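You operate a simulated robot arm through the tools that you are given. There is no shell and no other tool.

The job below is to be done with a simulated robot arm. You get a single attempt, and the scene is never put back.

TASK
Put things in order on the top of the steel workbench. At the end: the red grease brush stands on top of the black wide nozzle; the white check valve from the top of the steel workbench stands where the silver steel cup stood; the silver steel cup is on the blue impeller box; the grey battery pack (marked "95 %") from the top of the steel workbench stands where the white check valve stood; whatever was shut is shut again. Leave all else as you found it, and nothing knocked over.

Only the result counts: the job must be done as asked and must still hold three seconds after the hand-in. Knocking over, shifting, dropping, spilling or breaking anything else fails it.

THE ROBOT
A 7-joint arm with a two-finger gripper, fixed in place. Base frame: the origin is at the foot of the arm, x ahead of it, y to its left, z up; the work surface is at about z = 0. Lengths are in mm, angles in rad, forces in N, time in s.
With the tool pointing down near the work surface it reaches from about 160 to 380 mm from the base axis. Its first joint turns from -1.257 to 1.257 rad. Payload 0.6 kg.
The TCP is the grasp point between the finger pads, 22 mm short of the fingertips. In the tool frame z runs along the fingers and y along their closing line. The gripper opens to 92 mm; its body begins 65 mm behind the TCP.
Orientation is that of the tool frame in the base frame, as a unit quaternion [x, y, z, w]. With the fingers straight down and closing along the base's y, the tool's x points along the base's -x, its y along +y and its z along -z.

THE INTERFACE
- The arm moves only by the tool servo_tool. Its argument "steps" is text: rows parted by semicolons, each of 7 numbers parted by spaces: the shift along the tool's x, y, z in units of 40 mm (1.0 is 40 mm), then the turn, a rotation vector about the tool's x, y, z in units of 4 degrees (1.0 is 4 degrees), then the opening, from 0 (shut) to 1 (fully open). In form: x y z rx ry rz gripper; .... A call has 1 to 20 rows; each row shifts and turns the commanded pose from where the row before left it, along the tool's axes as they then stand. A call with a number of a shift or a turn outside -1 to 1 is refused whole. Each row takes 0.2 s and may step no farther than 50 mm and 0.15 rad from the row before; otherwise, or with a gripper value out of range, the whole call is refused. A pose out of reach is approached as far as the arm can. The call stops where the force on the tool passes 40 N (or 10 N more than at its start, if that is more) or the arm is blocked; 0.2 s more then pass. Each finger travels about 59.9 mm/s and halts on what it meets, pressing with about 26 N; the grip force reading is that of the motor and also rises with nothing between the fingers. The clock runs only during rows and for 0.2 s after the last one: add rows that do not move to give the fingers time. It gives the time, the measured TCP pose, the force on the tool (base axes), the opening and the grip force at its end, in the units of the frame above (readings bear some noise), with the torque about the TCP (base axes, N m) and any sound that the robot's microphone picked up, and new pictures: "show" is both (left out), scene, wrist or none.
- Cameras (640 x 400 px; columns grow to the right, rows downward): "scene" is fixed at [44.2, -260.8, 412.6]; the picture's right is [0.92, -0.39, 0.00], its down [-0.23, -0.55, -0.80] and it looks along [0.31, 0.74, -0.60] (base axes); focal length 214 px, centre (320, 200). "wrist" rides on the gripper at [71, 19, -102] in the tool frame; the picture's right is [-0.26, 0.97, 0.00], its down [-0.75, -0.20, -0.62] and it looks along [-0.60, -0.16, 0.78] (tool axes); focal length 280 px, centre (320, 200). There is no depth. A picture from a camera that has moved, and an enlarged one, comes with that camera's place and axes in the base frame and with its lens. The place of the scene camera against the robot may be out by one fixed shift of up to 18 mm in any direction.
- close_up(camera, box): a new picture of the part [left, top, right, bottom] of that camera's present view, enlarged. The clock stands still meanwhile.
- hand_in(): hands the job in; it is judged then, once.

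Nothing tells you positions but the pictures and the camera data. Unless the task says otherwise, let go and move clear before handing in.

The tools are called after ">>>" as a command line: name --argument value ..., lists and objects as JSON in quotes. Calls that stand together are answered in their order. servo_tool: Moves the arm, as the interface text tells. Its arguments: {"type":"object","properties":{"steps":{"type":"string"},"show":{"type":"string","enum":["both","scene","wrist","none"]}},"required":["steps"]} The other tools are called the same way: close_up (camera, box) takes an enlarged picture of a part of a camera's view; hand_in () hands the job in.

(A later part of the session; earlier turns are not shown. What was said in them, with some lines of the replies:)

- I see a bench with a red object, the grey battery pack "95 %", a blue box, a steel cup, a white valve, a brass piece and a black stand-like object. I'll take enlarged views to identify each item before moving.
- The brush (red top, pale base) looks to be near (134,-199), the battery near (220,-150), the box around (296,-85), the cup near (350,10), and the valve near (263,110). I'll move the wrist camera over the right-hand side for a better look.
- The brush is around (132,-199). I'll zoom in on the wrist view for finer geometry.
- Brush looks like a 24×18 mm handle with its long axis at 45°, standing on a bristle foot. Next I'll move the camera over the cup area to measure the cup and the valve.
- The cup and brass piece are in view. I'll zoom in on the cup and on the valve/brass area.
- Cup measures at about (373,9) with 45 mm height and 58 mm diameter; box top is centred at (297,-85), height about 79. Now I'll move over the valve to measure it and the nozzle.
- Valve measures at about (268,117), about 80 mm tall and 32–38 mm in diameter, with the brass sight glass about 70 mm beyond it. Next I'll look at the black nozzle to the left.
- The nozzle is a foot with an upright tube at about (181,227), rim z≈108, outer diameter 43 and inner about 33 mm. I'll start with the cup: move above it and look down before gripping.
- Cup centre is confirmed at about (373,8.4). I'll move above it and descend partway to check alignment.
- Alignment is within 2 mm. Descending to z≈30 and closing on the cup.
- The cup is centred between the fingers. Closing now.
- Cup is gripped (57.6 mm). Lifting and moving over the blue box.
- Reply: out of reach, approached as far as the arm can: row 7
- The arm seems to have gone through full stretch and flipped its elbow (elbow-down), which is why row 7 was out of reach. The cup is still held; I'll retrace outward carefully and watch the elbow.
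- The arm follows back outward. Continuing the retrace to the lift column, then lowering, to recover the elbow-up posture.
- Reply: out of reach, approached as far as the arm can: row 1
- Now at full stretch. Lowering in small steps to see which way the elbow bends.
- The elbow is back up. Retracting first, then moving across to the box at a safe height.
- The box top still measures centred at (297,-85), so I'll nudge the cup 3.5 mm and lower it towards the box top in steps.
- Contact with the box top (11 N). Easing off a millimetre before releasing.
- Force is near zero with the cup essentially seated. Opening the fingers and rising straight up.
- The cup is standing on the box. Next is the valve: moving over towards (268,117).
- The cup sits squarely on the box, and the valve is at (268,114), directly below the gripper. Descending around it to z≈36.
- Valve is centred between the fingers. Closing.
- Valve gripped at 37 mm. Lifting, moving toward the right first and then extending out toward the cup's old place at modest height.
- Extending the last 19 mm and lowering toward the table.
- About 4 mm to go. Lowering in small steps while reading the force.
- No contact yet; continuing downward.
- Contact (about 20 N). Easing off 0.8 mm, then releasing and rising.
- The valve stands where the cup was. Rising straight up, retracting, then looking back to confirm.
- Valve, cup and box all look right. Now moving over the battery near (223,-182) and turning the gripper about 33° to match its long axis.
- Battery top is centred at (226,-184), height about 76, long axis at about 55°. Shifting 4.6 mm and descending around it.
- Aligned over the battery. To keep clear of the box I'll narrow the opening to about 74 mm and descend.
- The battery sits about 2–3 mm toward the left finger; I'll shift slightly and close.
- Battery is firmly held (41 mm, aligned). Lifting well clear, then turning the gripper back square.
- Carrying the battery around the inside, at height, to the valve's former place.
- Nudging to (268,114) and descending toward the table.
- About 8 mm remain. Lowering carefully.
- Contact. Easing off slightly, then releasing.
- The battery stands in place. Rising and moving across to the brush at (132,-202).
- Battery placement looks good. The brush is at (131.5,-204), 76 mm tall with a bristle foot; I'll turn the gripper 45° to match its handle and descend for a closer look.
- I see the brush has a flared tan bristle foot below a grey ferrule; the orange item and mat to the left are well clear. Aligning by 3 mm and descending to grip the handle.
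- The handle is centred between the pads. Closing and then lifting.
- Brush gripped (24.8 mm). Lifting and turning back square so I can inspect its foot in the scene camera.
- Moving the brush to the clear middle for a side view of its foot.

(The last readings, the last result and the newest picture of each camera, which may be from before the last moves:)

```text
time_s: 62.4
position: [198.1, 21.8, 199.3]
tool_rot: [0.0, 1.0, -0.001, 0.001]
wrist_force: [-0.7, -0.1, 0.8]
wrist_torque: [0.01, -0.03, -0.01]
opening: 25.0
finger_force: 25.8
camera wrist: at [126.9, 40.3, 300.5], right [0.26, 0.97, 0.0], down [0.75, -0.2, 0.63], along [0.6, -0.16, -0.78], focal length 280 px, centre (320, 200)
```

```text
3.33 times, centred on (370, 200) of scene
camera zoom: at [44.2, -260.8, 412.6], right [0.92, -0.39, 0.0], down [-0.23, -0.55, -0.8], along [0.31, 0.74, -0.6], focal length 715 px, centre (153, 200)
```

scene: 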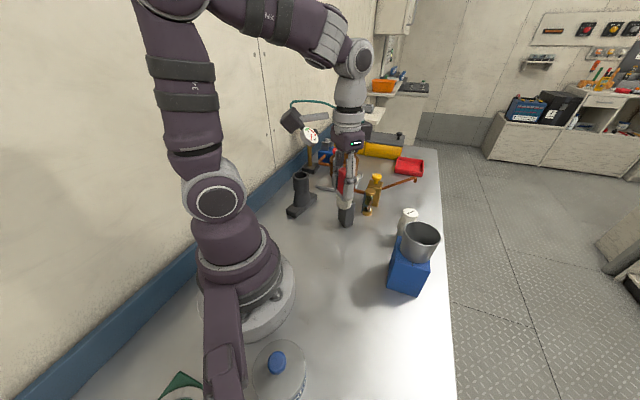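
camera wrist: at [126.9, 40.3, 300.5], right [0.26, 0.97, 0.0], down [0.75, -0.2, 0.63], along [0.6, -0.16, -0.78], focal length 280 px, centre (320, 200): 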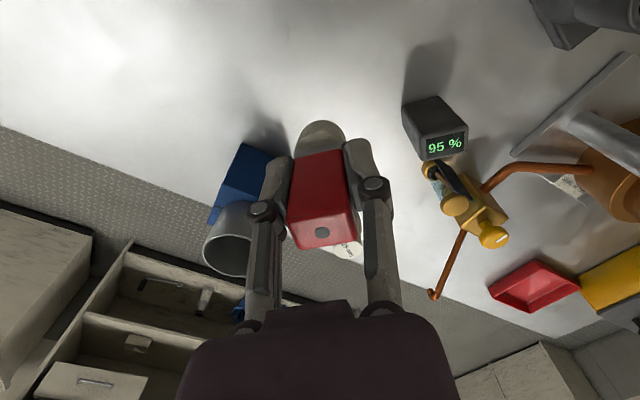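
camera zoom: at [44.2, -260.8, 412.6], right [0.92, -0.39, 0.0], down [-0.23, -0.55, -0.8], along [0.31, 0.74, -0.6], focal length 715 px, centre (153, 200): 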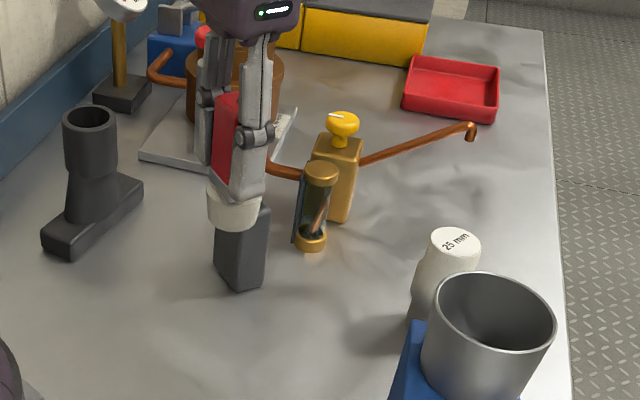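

Zooming in tighter on the brush foot and the nozzle tube for size comparison.

>>> close_up --camera "scene" --box '[335, 170, 375, 215]'

>>> close_up --camera "scene" --box '[283, 165, 323, 220]'

>>> close_up --camera "wrist" --box '[260, 100, 380, 260]'

```text
8.89 times, centred on (355, 192) of scene
camera zoom: at [44.2, -260.8, 412.6], right [0.92, -0.39, 0.0], down [-0.23, -0.55, -0.8], along [0.31, 0.74, -0.6], focal length 1906 px, centre (9, 267)
```

zoom: 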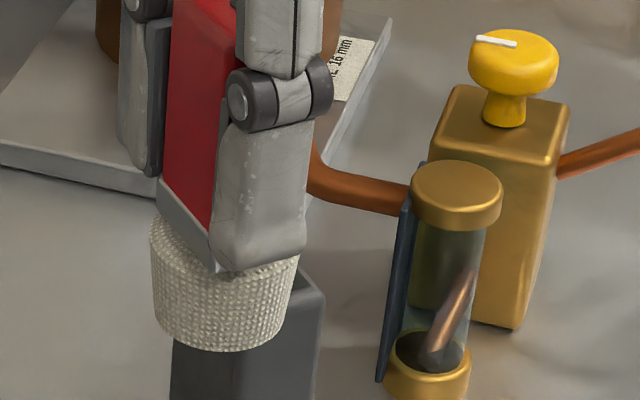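

```text
7.27 times, centred on (303, 192) of scene
camera zoom: at [44.2, -260.8, 412.6], right [0.92, -0.39, 0.0], down [-0.23, -0.55, -0.8], along [0.31, 0.74, -0.6], focal length 1560 px, centre (444, 254)
```

zoom: 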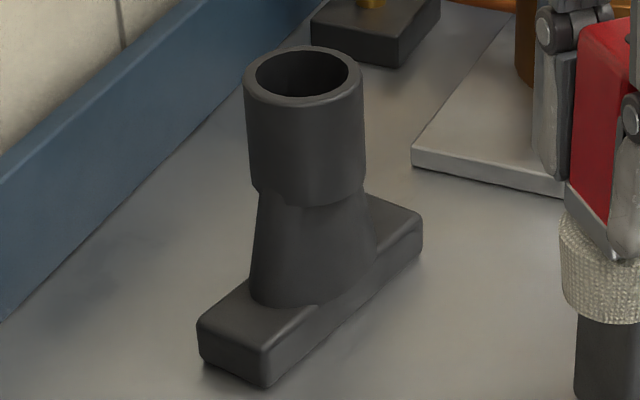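

```text
2.50 times, centred on (320, 180) of wrist
camera zoom: at [126.9, 40.3, 300.5], right [0.26, 0.97, 0.0], down [0.75, -0.2, 0.63], along [0.6, -0.16, -0.78], focal length 701 px, centre (320, 250)
```

zoom: 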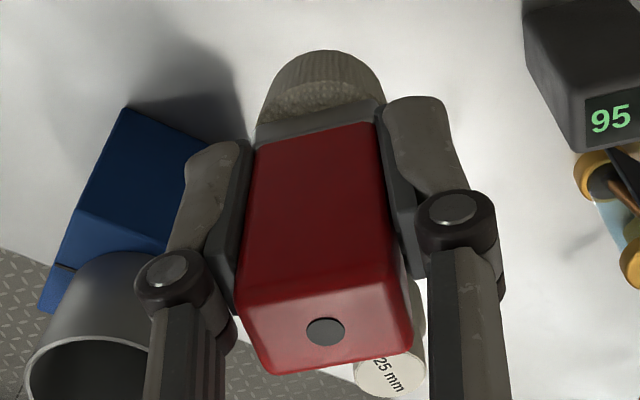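

The brush's bristle foot looks round, roughly 30 mm, which is close to the tube's inner diameter, so I need a precise look at the tube opening. Moving near the nozzle with the brush held high.

>>> servo_tool --steps "0.25 0.8 -0.125 0 0 0 0; 0.25 0.8 -0.125 0 0 0 0; 0.25 0.8 -0.125 0 0 0 0; 0.25 0.8 -0.125 0 0 0 0; 0 0 0 0 0 0 0"

>>> close_up --camera "wrist" --box '[360, 0, 520, 140]'

```text
time_s: 63.6
position: [160.7, 145.4, 222.9]
tool_rot: [0.0, 1.0, -0.002, 0.001]
wrist_force: [-0.6, -0.1, -0.9]
wrist_torque: [0.01, 0.03, 0.01]
opening: 24.9
finger_force: 25.6
camera wrist: at [88.3, 164.6, 323.9], right [0.26, 0.97, 0.0], down [0.75, -0.2, 0.63], along [0.6, -0.16, -0.78], focal length 280 px, centre (320, 200)
```

scene: 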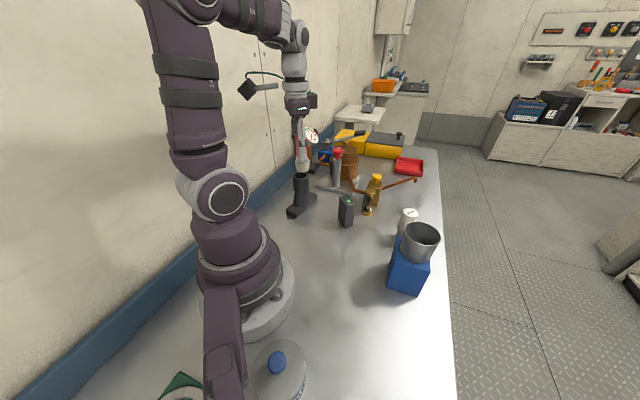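
wrist: 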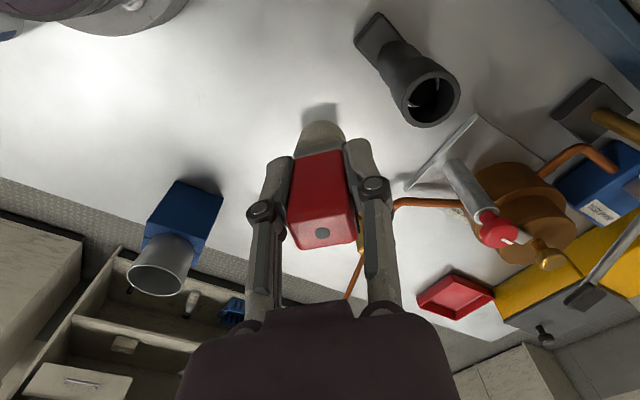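

```text
2.86 times, centred on (440, 70) of wrist
camera zoom: at [88.3, 164.6, 323.9], right [0.26, 0.97, 0.0], down [0.75, -0.2, 0.63], along [0.6, -0.16, -0.78], focal length 801 px, centre (-23, 571)
```

zoom: 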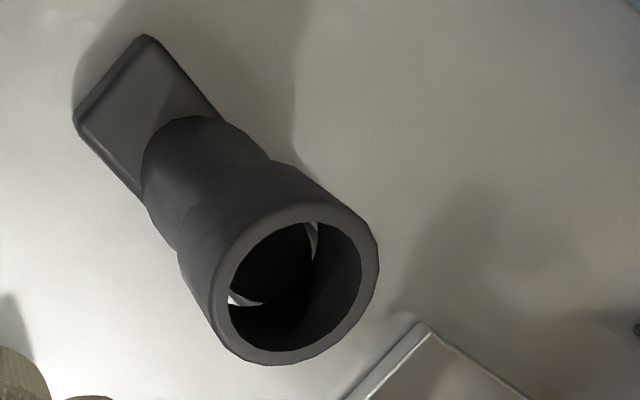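

The tube is really hollow (inner about 34 mm, outer about 44 mm) and the brush foot is about 30 mm, so a centred drop would sink in. I'll set it offset about 13 mm so that it rests stably on the rim; first I'll hover just above to compare sizes directly.

>>> servo_tool --steps "-0.25 0.74 0 0 0 0 0; -0.25 0.74 0 0 0 0 0; -0.25 0.74 0 0 0 0 0; 0 0 0.55 0 0 0 0; 0 0 0.55 0 0 0 0; 0 0 0 0 0 0 0; 0 0 0 0 0 0 0"

>>> close_up --camera "scene" --box '[283, 140, 333, 220]'

>>> close_up --camera "wrist" --box '[260, 60, 380, 180]'

```text
time_s: 65.2
position: [190.3, 236.3, 176.9]
tool_rot: [0.0, 1.0, -0.001, 0.0]
wrist_force: [-0.6, -0.2, -0.4]
wrist_torque: [0.02, 0.0, -0.02]
opening: 24.9
finger_force: 25.6
camera wrist: at [117.7, 255.3, 278.5], right [0.26, 0.97, 0.0], down [0.75, -0.2, 0.63], along [0.6, -0.16, -0.78], focal length 280 px, centre (320, 200)
```

scene: 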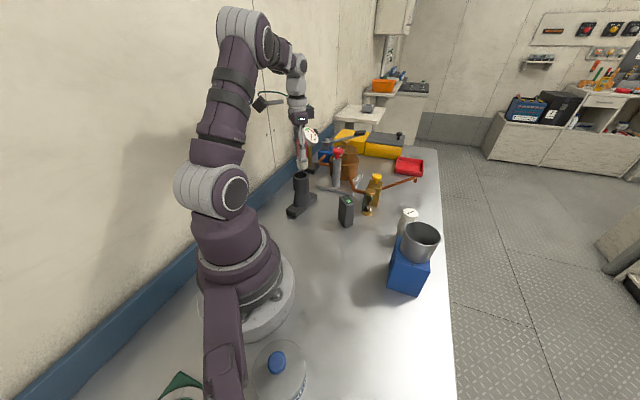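
wrist: 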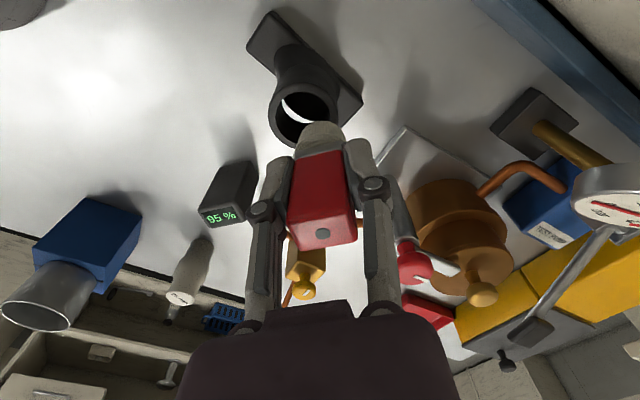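

```text
5.00 times, centred on (308, 180) of scene
camera zoom: at [44.2, -260.8, 412.6], right [0.92, -0.39, 0.0], down [-0.23, -0.55, -0.8], along [0.31, 0.74, -0.6], focal length 1072 px, centre (380, 300)
```

zoom: 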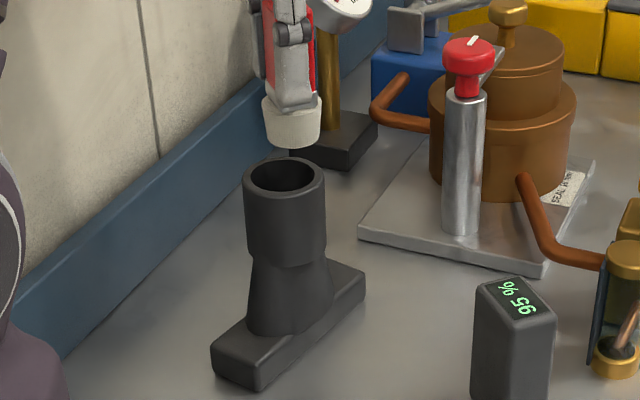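

```text
3.33 times, centred on (320, 120) of wrist
camera zoom: at [117.7, 255.3, 278.5], right [0.26, 0.97, 0.0], down [0.75, -0.2, 0.63], along [0.6, -0.16, -0.78], focal length 935 px, centre (320, 467)
```

zoom: 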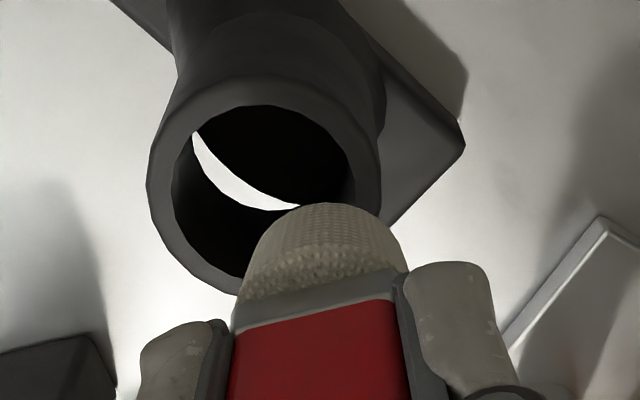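

The foot tapers to about 28 mm at the bottom versus a 34 mm hole. I'll gently probe centred over the tube to learn whether the opening is physically hollow; first aligning over the centre and lowering to just above the rim.

>>> servo_tool --steps "0.29 -0.22 0 0 0 0 0; 0 0 0.3 0 0 0 0; 0 0 0 0 0 0 0; 0 0 0 0 0 0 0"

>>> close_up --camera "scene" --box '[283, 150, 323, 200]'

>>> close_up --camera "wrist" --box '[260, 60, 380, 180]'

```text
time_s: 66.2
position: [177.7, 226.5, 166.0]
tool_rot: [0.0, 1.0, -0.001, 0.001]
wrist_force: [0.5, 0.4, -0.8]
wrist_torque: [0.01, 0.02, -0.01]
opening: 24.7
finger_force: 26.1
camera wrist: at [106.4, 246.7, 266.1], right [0.26, 0.97, 0.0], down [0.75, -0.2, 0.63], along [0.6, -0.16, -0.78], focal length 280 px, centre (320, 200)
```

scene: 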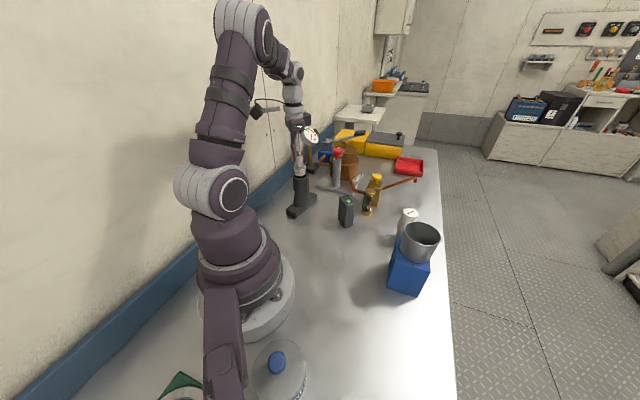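
wrist: 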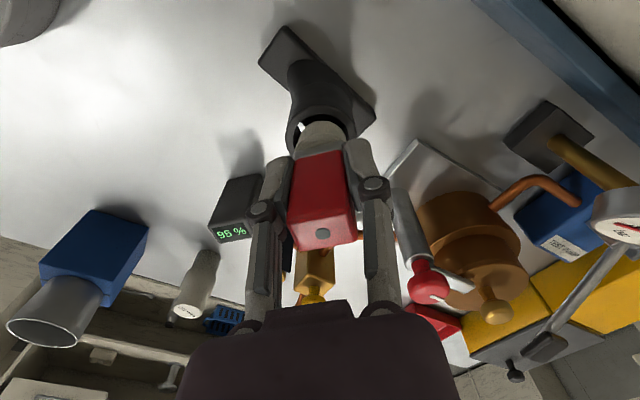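

```text
8.00 times, centred on (303, 175) of scene
camera zoom: at [44.2, -260.8, 412.6], right [0.92, -0.39, 0.0], down [-0.23, -0.55, -0.8], along [0.31, 0.74, -0.6], focal length 1716 px, centre (456, 400)
```

zoom: 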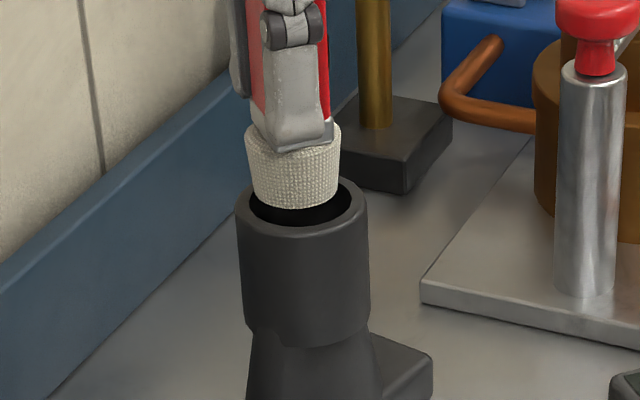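

```text
3.33 times, centred on (320, 120) of wrist
camera zoom: at [106.4, 246.7, 266.1], right [0.26, 0.97, 0.0], down [0.75, -0.2, 0.63], along [0.6, -0.16, -0.78], focal length 935 px, centre (320, 467)
```

zoom: 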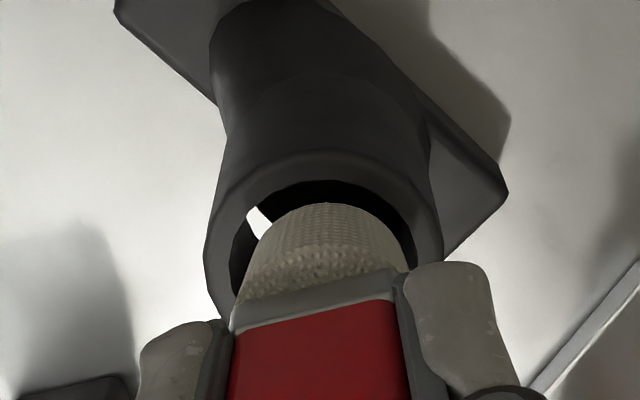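

Nicely centred within a millimetre or two. Probing downward in small steps with force readings.

>>> servo_tool --steps "-0.03 0 0.1 0 0 0 0; 0 0 0.05 0 0 0 0; 0 0 0 0 0 0 0" --show "none"

>>> close_up --camera "scene" --box '[283, 150, 323, 200]'

```text
time_s: 67.0
position: [181.0, 227.1, 158.6]
tool_rot: [0.0, 1.0, 0.0, 0.001]
wrist_force: [-0.7, 0.7, 0.1]
wrist_torque: [-0.01, 0.02, 0.01]
opening: 25.0
finger_force: 25.8
```

```text
8.00 times, centred on (303, 175) of scene
camera zoom: at [44.2, -260.8, 412.6], right [0.92, -0.39, 0.0], down [-0.23, -0.55, -0.8], along [0.31, 0.74, -0.6], focal length 1716 px, centre (456, 400)
```

zoom: 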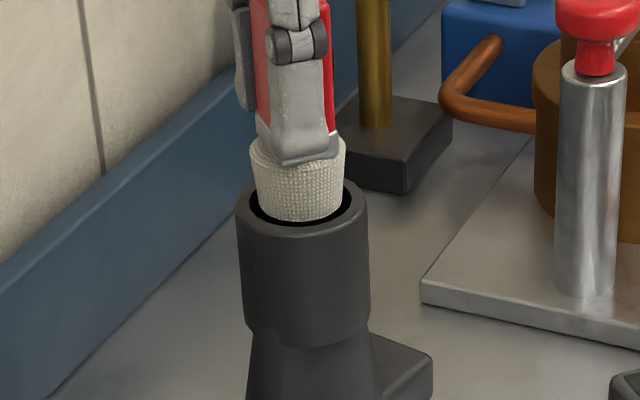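

>>> servo_tool --steps "0 0 0.05 0 0 0 0; 0 0 0.05 0 0 0 0; 0 0 0 0 0 0 0" --show "none"

>>> close_up --camera "scene" --box '[283, 150, 323, 200]'

```text
time_s: 67.8
position: [179.4, 228.0, 154.8]
tool_rot: [0.001, 1.0, -0.001, 0.002]
wrist_force: [0.2, -0.5, 0.1]
wrist_torque: [0.04, -0.01, -0.01]
opening: 24.9
finger_force: 25.6
```

```text
8.00 times, centred on (303, 175) of scene
camera zoom: at [44.2, -260.8, 412.6], right [0.92, -0.39, 0.0], down [-0.23, -0.55, -0.8], along [0.31, 0.74, -0.6], focal length 1716 px, centre (456, 400)
```

zoom: 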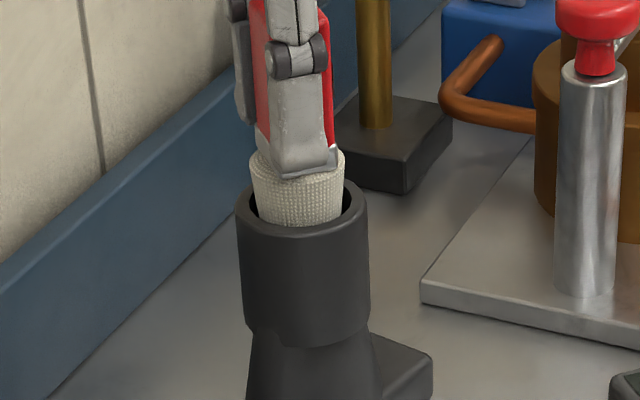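

No resistance 4 mm below the rim, so the tube is truly hollow and a centred brush would sink. Checking the centring from the wrist camera too, as a reference for the offset placement.

>>> close_up --camera "wrist" --box '[260, 60, 380, 180]'

>>> close_up --camera "scene" --box '[290, 165, 315, 190]'

```text
3.33 times, centred on (320, 120) of wrist
camera zoom: at [107.2, 246.5, 256.3], right [0.26, 0.97, 0.0], down [0.75, -0.2, 0.63], along [0.6, -0.16, -0.78], focal length 935 px, centre (320, 467)
```

zoom: 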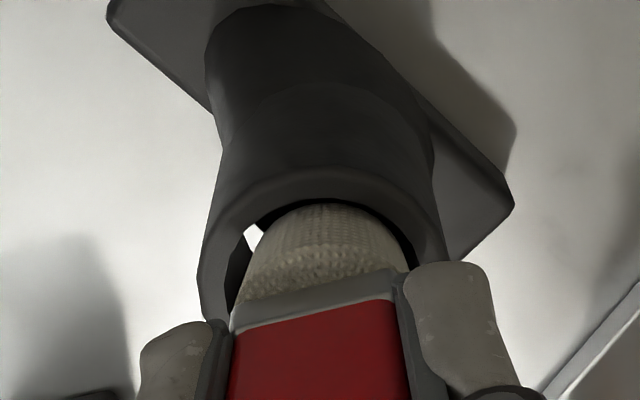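

```text
16.00 times, centred on (302, 178) of scene
camera zoom: at [44.2, -260.8, 412.6], right [0.92, -0.39, 0.0], down [-0.23, -0.55, -0.8], along [0.31, 0.74, -0.6], focal length 3432 px, centre (600, 560)
```

zoom: 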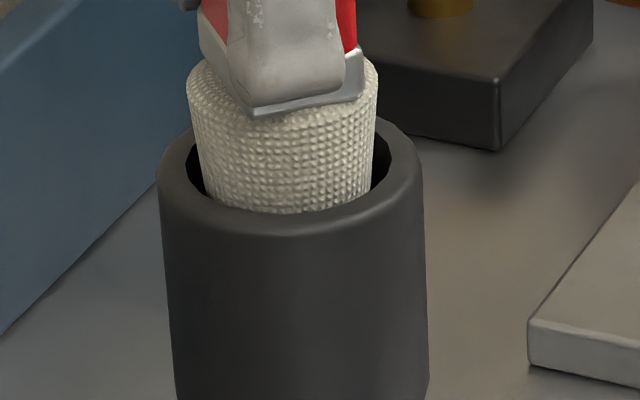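

The foot is centred on the hole within about half a millimetre, a good reference. Raising out, then offsetting 15.8 mm along the nozzle's long axis so the foot's centre lies over the rim wall.

>>> servo_tool --steps "0 0 -0.15 0 0 0 0; 0 0 -0.15 0 0 0 0; 0 0 -0.1 0 0 0 0; -0.166 0.106 0 0 0 0 0; -0.1665 0.1065 0 0 0 0 0; 0 0 0 0 0 0 0; 0 0 0.15 0 0 0 0; 0 0 0 0 0 0 0"

>>> close_up --camera "scene" --box '[288, 155, 318, 190]'

>>> close_up --camera "wrist" --box '[260, 60, 380, 180]'

```text
time_s: 69.6
position: [194.7, 234.2, 164.6]
tool_rot: [0.0, 1.0, 0.0, 0.0]
wrist_force: [-0.8, -0.1, -1.4]
wrist_torque: [0.03, 0.01, -0.02]
opening: 24.9
finger_force: 26.1
camera wrist: at [121.4, 253.9, 266.5], right [0.26, 0.97, 0.0], down [0.75, -0.2, 0.63], along [0.6, -0.16, -0.78], focal length 280 px, centre (320, 200)
```

scene: 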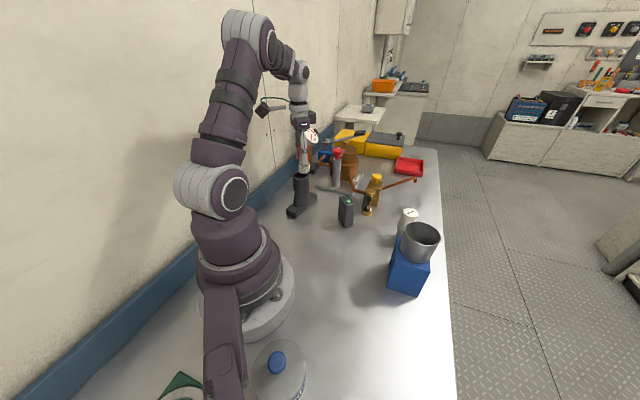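
wrist: 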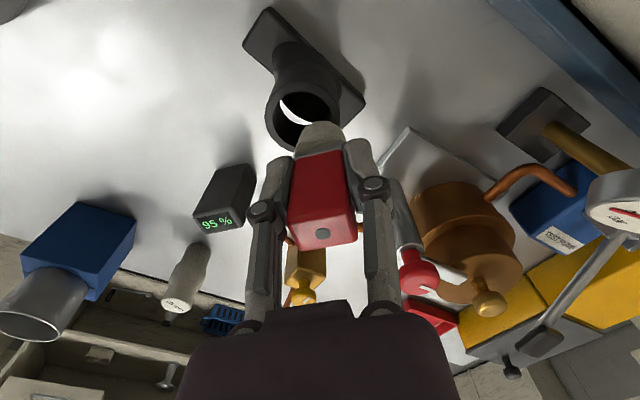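

```text
11.43 times, centred on (303, 172) of scene
camera zoom: at [44.2, -260.8, 412.6], right [0.92, -0.39, 0.0], down [-0.23, -0.55, -0.8], along [0.31, 0.74, -0.6], focal length 2451 px, centre (514, 514)
```

zoom: 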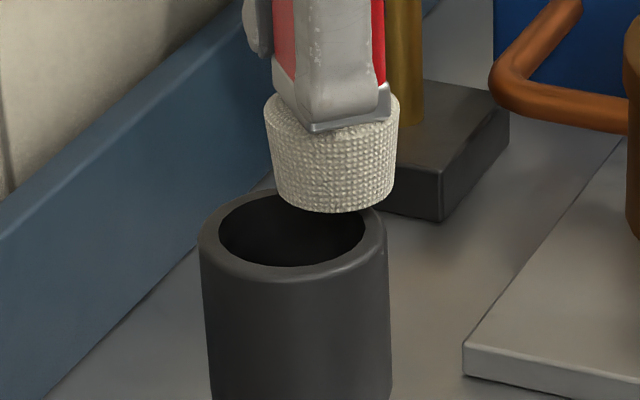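

```text
3.33 times, centred on (320, 120) of wrist
camera zoom: at [121.4, 253.9, 266.5], right [0.26, 0.97, 0.0], down [0.75, -0.2, 0.63], along [0.6, -0.16, -0.78], focal length 935 px, centre (320, 467)
```

zoom: 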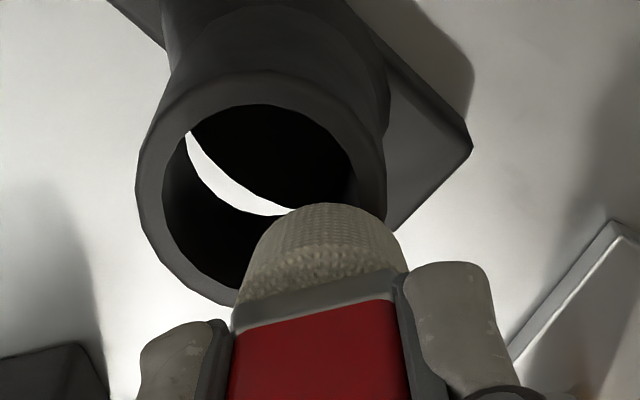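

The foot is now over the rim wall with about 16 mm offset, giving balanced support margins. Lowering gently to contact.

>>> servo_tool --steps "0 0 0.08 0 0 0 0; 0 0 0 0 0 0 0" --show "none"

>>> close_up --camera "scene" --box '[288, 155, 318, 190]'

```text
time_s: 70.2
position: [192.1, 235.0, 162.1]
tool_rot: [0.0, 1.0, 0.0, 0.001]
wrist_force: [-1.4, -0.8, -0.9]
wrist_torque: [0.0, 0.0, 0.0]
opening: 24.9
finger_force: 25.6
```

```text
11.43 times, centred on (303, 172) of scene
camera zoom: at [44.2, -260.8, 412.6], right [0.92, -0.39, 0.0], down [-0.23, -0.55, -0.8], along [0.31, 0.74, -0.6], focal length 2451 px, centre (514, 514)
```

zoom: 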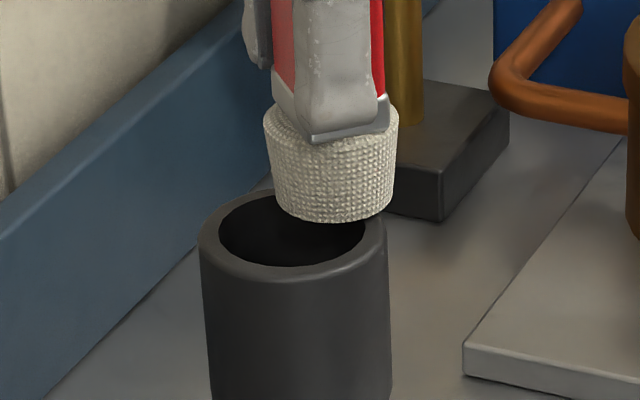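

>>> servo_tool --steps "0 0 0.05 0 0 0 0; 0 0 0 0 0 0 0" --show "none"

```text
time_s: 70.8
position: [192.3, 235.5, 160.2]
tool_rot: [0.0, 1.0, 0.0, 0.001]
wrist_force: [-1.5, -1.1, 10.1]
wrist_torque: [-0.18, -0.03, -0.03]
opening: 25.0
finger_force: 25.9
```

Contact at about 10 N. I'll check the picture before easing off and releasing gently.

>>> close_up --camera "scene" --box '[288, 155, 318, 190]'

>>> close_up --camera "wrist" --box '[260, 60, 380, 180]'

```text
11.43 times, centred on (303, 172) of scene
camera zoom: at [44.2, -260.8, 412.6], right [0.92, -0.39, 0.0], down [-0.23, -0.55, -0.8], along [0.31, 0.74, -0.6], focal length 2451 px, centre (514, 514)
```

zoom: 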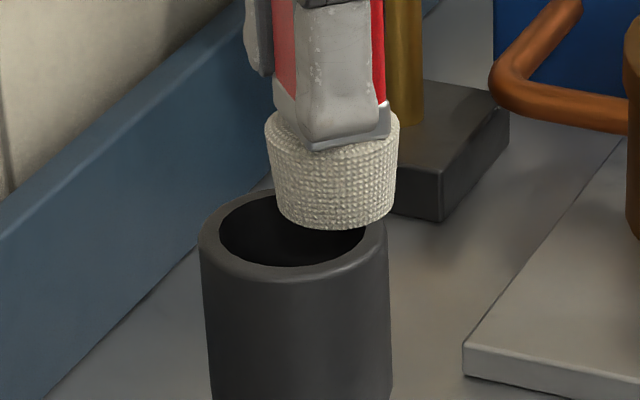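

```text
3.33 times, centred on (320, 120) of wrist
camera zoom: at [121.4, 254.5, 261.5], right [0.26, 0.97, 0.0], down [0.75, -0.2, 0.63], along [0.6, -0.16, -0.78], focal length 935 px, centre (320, 467)
```

zoom: 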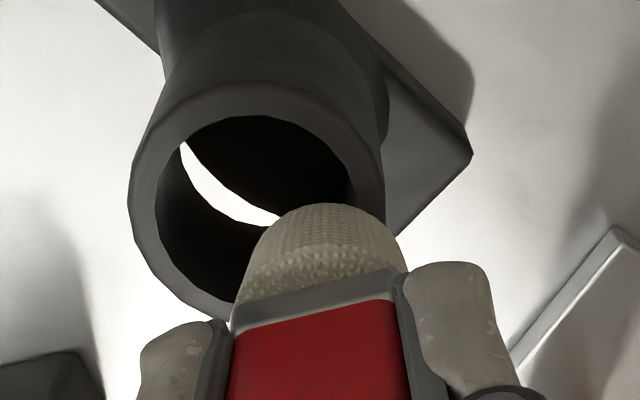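

Offset measures about 16.5 mm with the foot seated on the rim wall, as planned. Easing off half a millimetre, then opening the fingers slowly.

>>> servo_tool --steps "0 0 -0.01 0 0 0 0; 0 0 0 0 0 0 0" --show "none"

```text
time_s: 71.4
position: [192.8, 234.8, 160.6]
tool_rot: [0.0, 1.0, -0.001, 0.001]
wrist_force: [-0.4, -0.2, -0.7]
wrist_torque: [0.01, 0.06, -0.02]
opening: 24.9
finger_force: 26.1
```

>>> servo_tool --steps "0 0 0.006 0 0 0 0; 0 0 0 0 0 0 0" --show "none"

```text
time_s: 72.0
position: [192.5, 234.8, 159.9]
tool_rot: [0.001, 1.0, 0.0, 0.001]
wrist_force: [0.5, -0.8, 7.7]
wrist_torque: [-0.09, -0.06, -0.02]
opening: 25.1
finger_force: 26.6
```

>>> servo_tool --steps "0 0 0 0 0 0 0.26; 0 0 0 0 0 0 0.28; 0 0 0 0 0 0 0.3; 0 0 0 0 0 0 0.32; 0 0 0 0 0 0 0.35; 0 0 0 0 0 0 0.38" --show "wrist"

>>> close_up --camera "scene" --box '[283, 135, 323, 190]'

>>> close_up --camera "wrist" --box '[240, 60, 400, 260]'

```text
time_s: 73.4
position: [192.0, 234.9, 160.9]
tool_rot: [0.0, 1.0, -0.001, 0.002]
wrist_force: [-0.1, 0.5, -0.4]
wrist_torque: [0.02, 0.02, 0.03]
opening: 34.9
finger_force: 0.1
camera wrist: at [121.6, 255.1, 261.3], right [0.26, 0.97, 0.0], down [0.75, -0.2, 0.63], along [0.6, -0.16, -0.78], focal length 280 px, centre (320, 200)
```

wrist: 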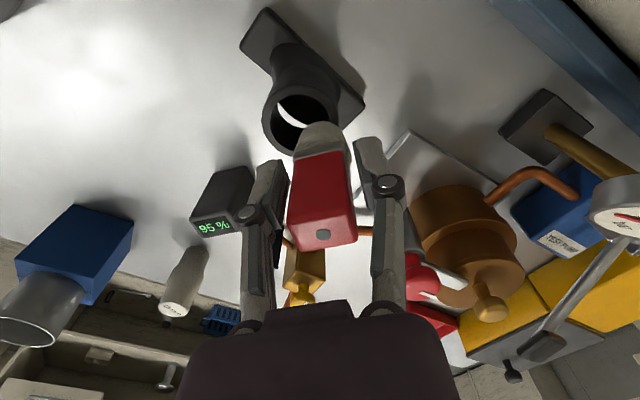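

```text
7.27 times, centred on (303, 162) of scene
camera zoom: at [44.2, -260.8, 412.6], right [0.92, -0.39, 0.0], down [-0.23, -0.55, -0.8], along [0.31, 0.74, -0.6], focal length 1560 px, centre (444, 473)
```

zoom: 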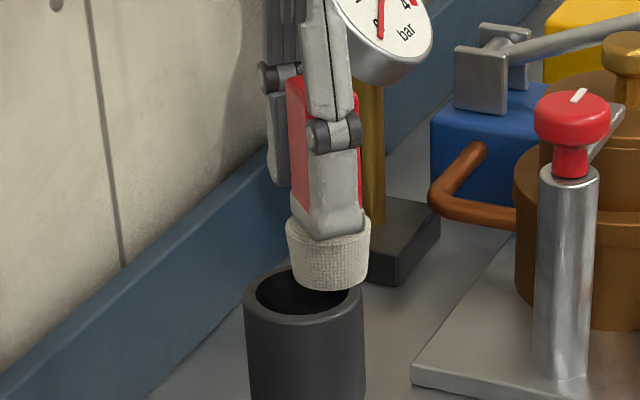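

```text
2.00 times, centred on (320, 160) of wrist
camera zoom: at [121.6, 255.1, 261.3], right [0.26, 0.97, 0.0], down [0.75, -0.2, 0.63], along [0.6, -0.16, -0.78], focal length 561 px, centre (320, 280)
```

zoom: 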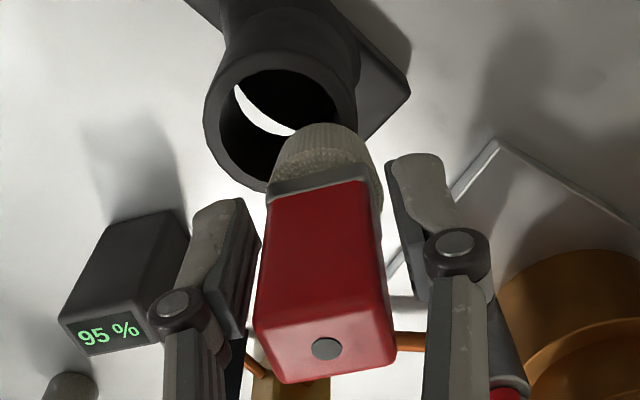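

The brush stands freely on the rim. Opening wider slowly, then rising straight up.

>>> servo_tool --steps "0 0 0 0 0 0 0.45; 0 0 0 0 0 0 0.55; 0 0 0 0 0 0 0.65; 0 0 0 0 0 0 0.65; 0 0 0 0 0 0 0.65" --show "wrist"

>>> close_up --camera "scene" --box '[283, 135, 323, 190]'

>>> close_up --camera "wrist" --box '[240, 60, 400, 260]'

```text
time_s: 74.6
position: [194.3, 235.5, 158.7]
tool_rot: [0.0, 1.0, -0.001, 0.001]
wrist_force: [-0.1, 0.2, 0.9]
wrist_torque: [-0.01, 0.04, -0.01]
opening: 59.8
finger_force: 0.1
camera wrist: at [121.6, 255.1, 261.3], right [0.26, 0.97, 0.0], down [0.75, -0.2, 0.63], along [0.6, -0.16, -0.78], focal length 280 px, centre (320, 200)
```

wrist: 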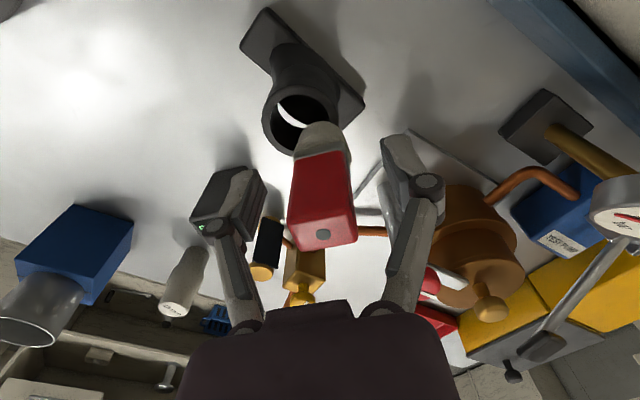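

```text
7.27 times, centred on (303, 162) of scene
camera zoom: at [44.2, -260.8, 412.6], right [0.92, -0.39, 0.0], down [-0.23, -0.55, -0.8], along [0.31, 0.74, -0.6], focal length 1560 px, centre (444, 473)
```

zoom: 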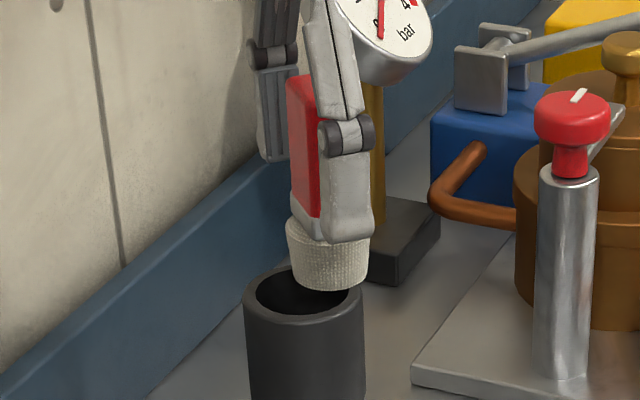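

```text
2.00 times, centred on (320, 160) of wrist
camera zoom: at [121.6, 255.1, 261.3], right [0.26, 0.97, 0.0], down [0.75, -0.2, 0.63], along [0.6, -0.16, -0.78], focal length 561 px, centre (320, 280)
```

zoom: 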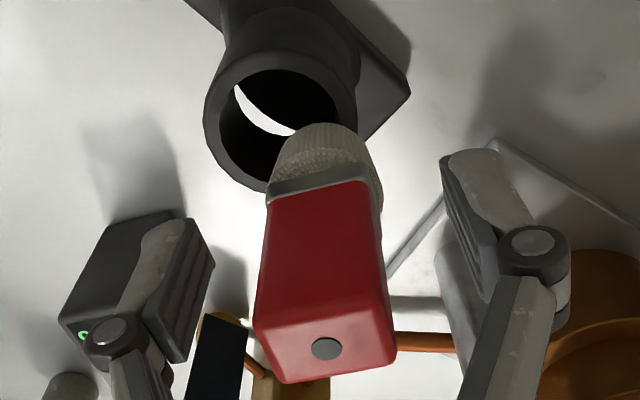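

The brush is steady. Rising straight up well above it before moving away.

>>> servo_tool --steps "0 0 -0.3 0 0 0 0.65; 0 0 -0.5 0 0 0 0.65; 0 0 -0.8 0 0 0 0.65; 0 0 -0.9 0 0 0 0.65; 0 0 0 0 0 0 0.65"

>>> close_up --camera "scene" --box '[283, 135, 323, 220]'

```text
time_s: 75.8
position: [192.1, 236.2, 260.2]
tool_rot: [0.0, 1.0, -0.001, 0.0]
wrist_force: [0.7, 0.5, -0.5]
wrist_torque: [-0.03, -0.01, -0.03]
opening: 59.7
finger_force: 0.1
camera wrist: at [120.2, 254.8, 361.5], right [0.26, 0.97, 0.0], down [0.75, -0.2, 0.63], along [0.6, -0.16, -0.78], focal length 280 px, centre (320, 200)
```

scene: 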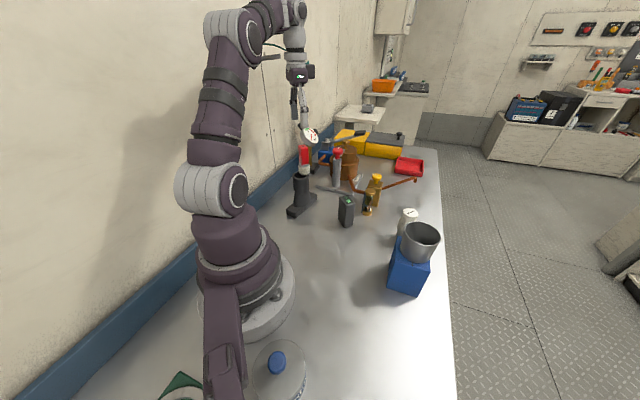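
wrist: 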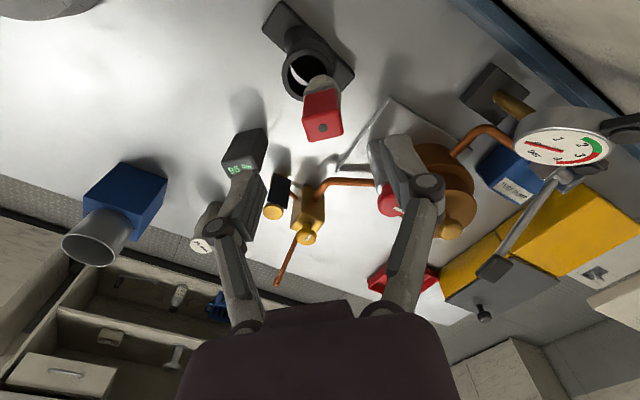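

```text
4.71 times, centred on (303, 178) of scene
camera zoom: at [44.2, -260.8, 412.6], right [0.92, -0.39, 0.0], down [-0.23, -0.55, -0.8], along [0.31, 0.74, -0.6], focal length 1009 px, centre (400, 306)
```

zoom: 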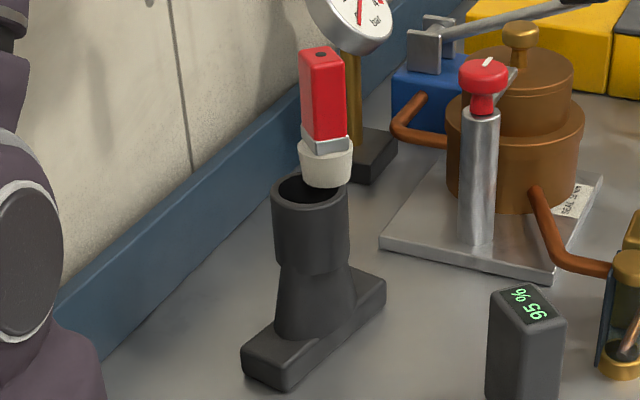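

The brush stands upright on the nozzle's rim. Moving the arm to a neutral spot and doing a final check of everything.

>>> servo_tool --steps "-0.046 -0.9 -0.3 0 0 0 0.65; -0.046 -0.95 -0.2 0 0 0 0.65; -0.046 -0.95 -0.2 0 0 0 0.8; -0.046 -0.95 -0.2 0 0 0 1; -0.046 -0.95 -0.2 0 0 0 1; -0.046 -0.95 -0.15 0 0 0 1; 0 0 0 0 0 0 1; 0 0 0 0 0 0 1; 0 0 0 0 0 0 1; 0 0 0 0 0 0 1; 0 0 0 0 0 0 1"

>>> close_up --camera "scene" --box '[280, 130, 460, 310]'

>>> close_up --camera "wrist" --box '[200, 0, 640, 260]'

>>> close_up --camera "scene" --box '[283, 135, 323, 190]'

```text
time_s: 78.2
position: [203.4, 10.7, 308.4]
tool_rot: [0.0, 1.0, -0.001, 0.001]
wrist_force: [-0.8, 0.6, 0.0]
wrist_torque: [-0.02, 0.01, 0.02]
opening: 92.0
finger_force: 0.1
camera wrist: at [131.6, 30.2, 410.5], right [0.26, 0.97, 0.0], down [0.75, -0.2, 0.63], along [0.6, -0.16, -0.78], focal length 280 px, centre (320, 200)
```

scene: 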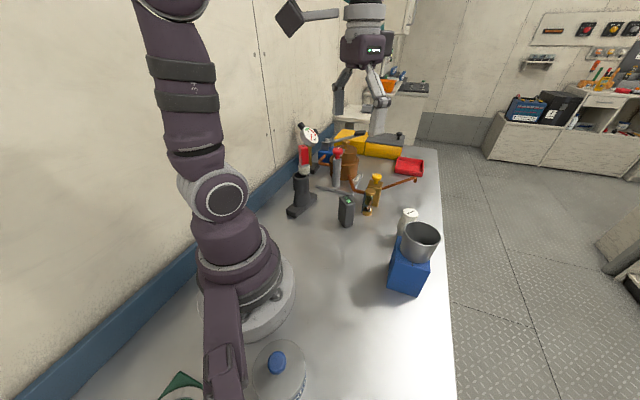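
wrist: 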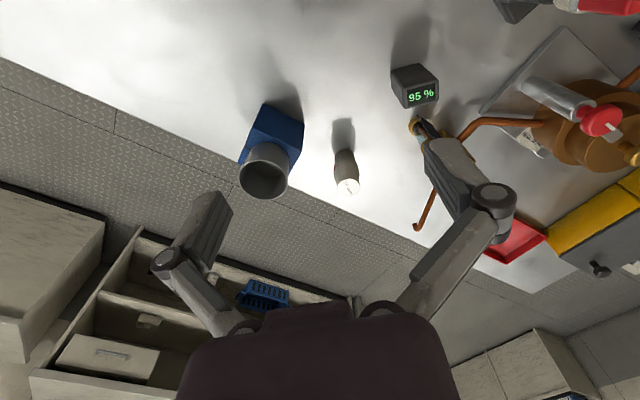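

```text
2.22 times, centred on (370, 220) of scene
camera zoom: at [44.2, -260.8, 412.6], right [0.92, -0.39, 0.0], down [-0.23, -0.55, -0.8], along [0.31, 0.74, -0.6], focal length 477 px, centre (209, 156)
```

zoom: 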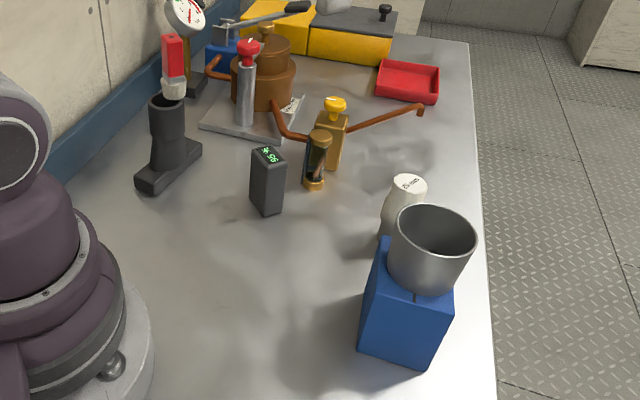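

```text
1.45 times, centred on (420, 130) of wrist
camera zoom: at [131.6, 30.2, 410.5], right [0.26, 0.97, 0.0], down [0.75, -0.2, 0.63], along [0.6, -0.16, -0.78], focal length 408 px, centre (174, 302)
```

zoom: 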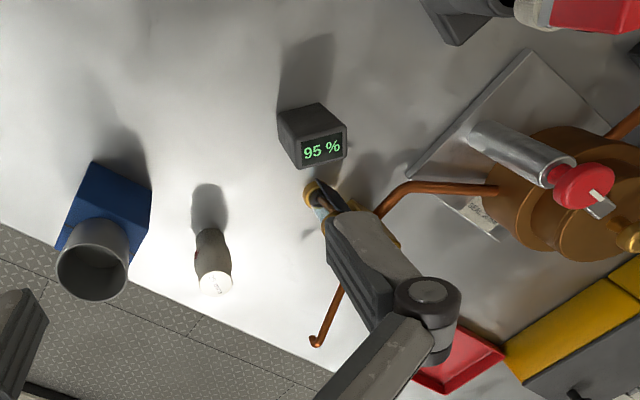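

```text
7.27 times, centred on (303, 162) of scene
camera zoom: at [44.2, -260.8, 412.6], right [0.92, -0.39, 0.0], down [-0.23, -0.55, -0.8], along [0.31, 0.74, -0.6], focal length 1560 px, centre (444, 473)
```

zoom: 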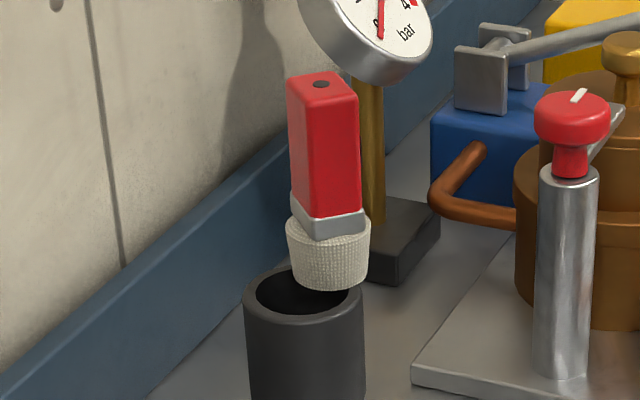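

Everything is in place: the brush stands on the nozzle rim and has been steady for several seconds. The valve is where the cup was, the cup is on the blue box, and the battery is where the valve was. Nothing was opened and nothing else moved, so I'm handing in.

>>> hand_in

```text
The job is handed in.
```

I did all four moves and handed the job in. The last pictures showed everything standing and nothing else moved. I haven't seen a verdict from the judging.

| Item | Where it stands now |
|---|---|
| Silver steel cup | On top of the blue impeller box, roughly centred |
| White check valve | Where the cup stood, within about 2 mm |
| Grey battery pack ("95 %") | Where the valve stood, within about 2 mm, but turned about 33° from how it stood before |
| Red grease brush | Upright on the rim of the black wide nozzle |

**Brush is off-centre:** the nozzle's tube is hollow, and its opening (about 34 mm) is wider than the brush's foot (about 28 mm). I tested this by lowering the brush over the middle, where it met nothing. I set it about 16 mm to one side, so its weight is over the tube wall. That leaves about 5 mm of margin against tipping, and it stood on its own for about 4 seconds before hand-in.

Nothing that was shut had to be opened. The gripper was empty and well clear when I handed in.
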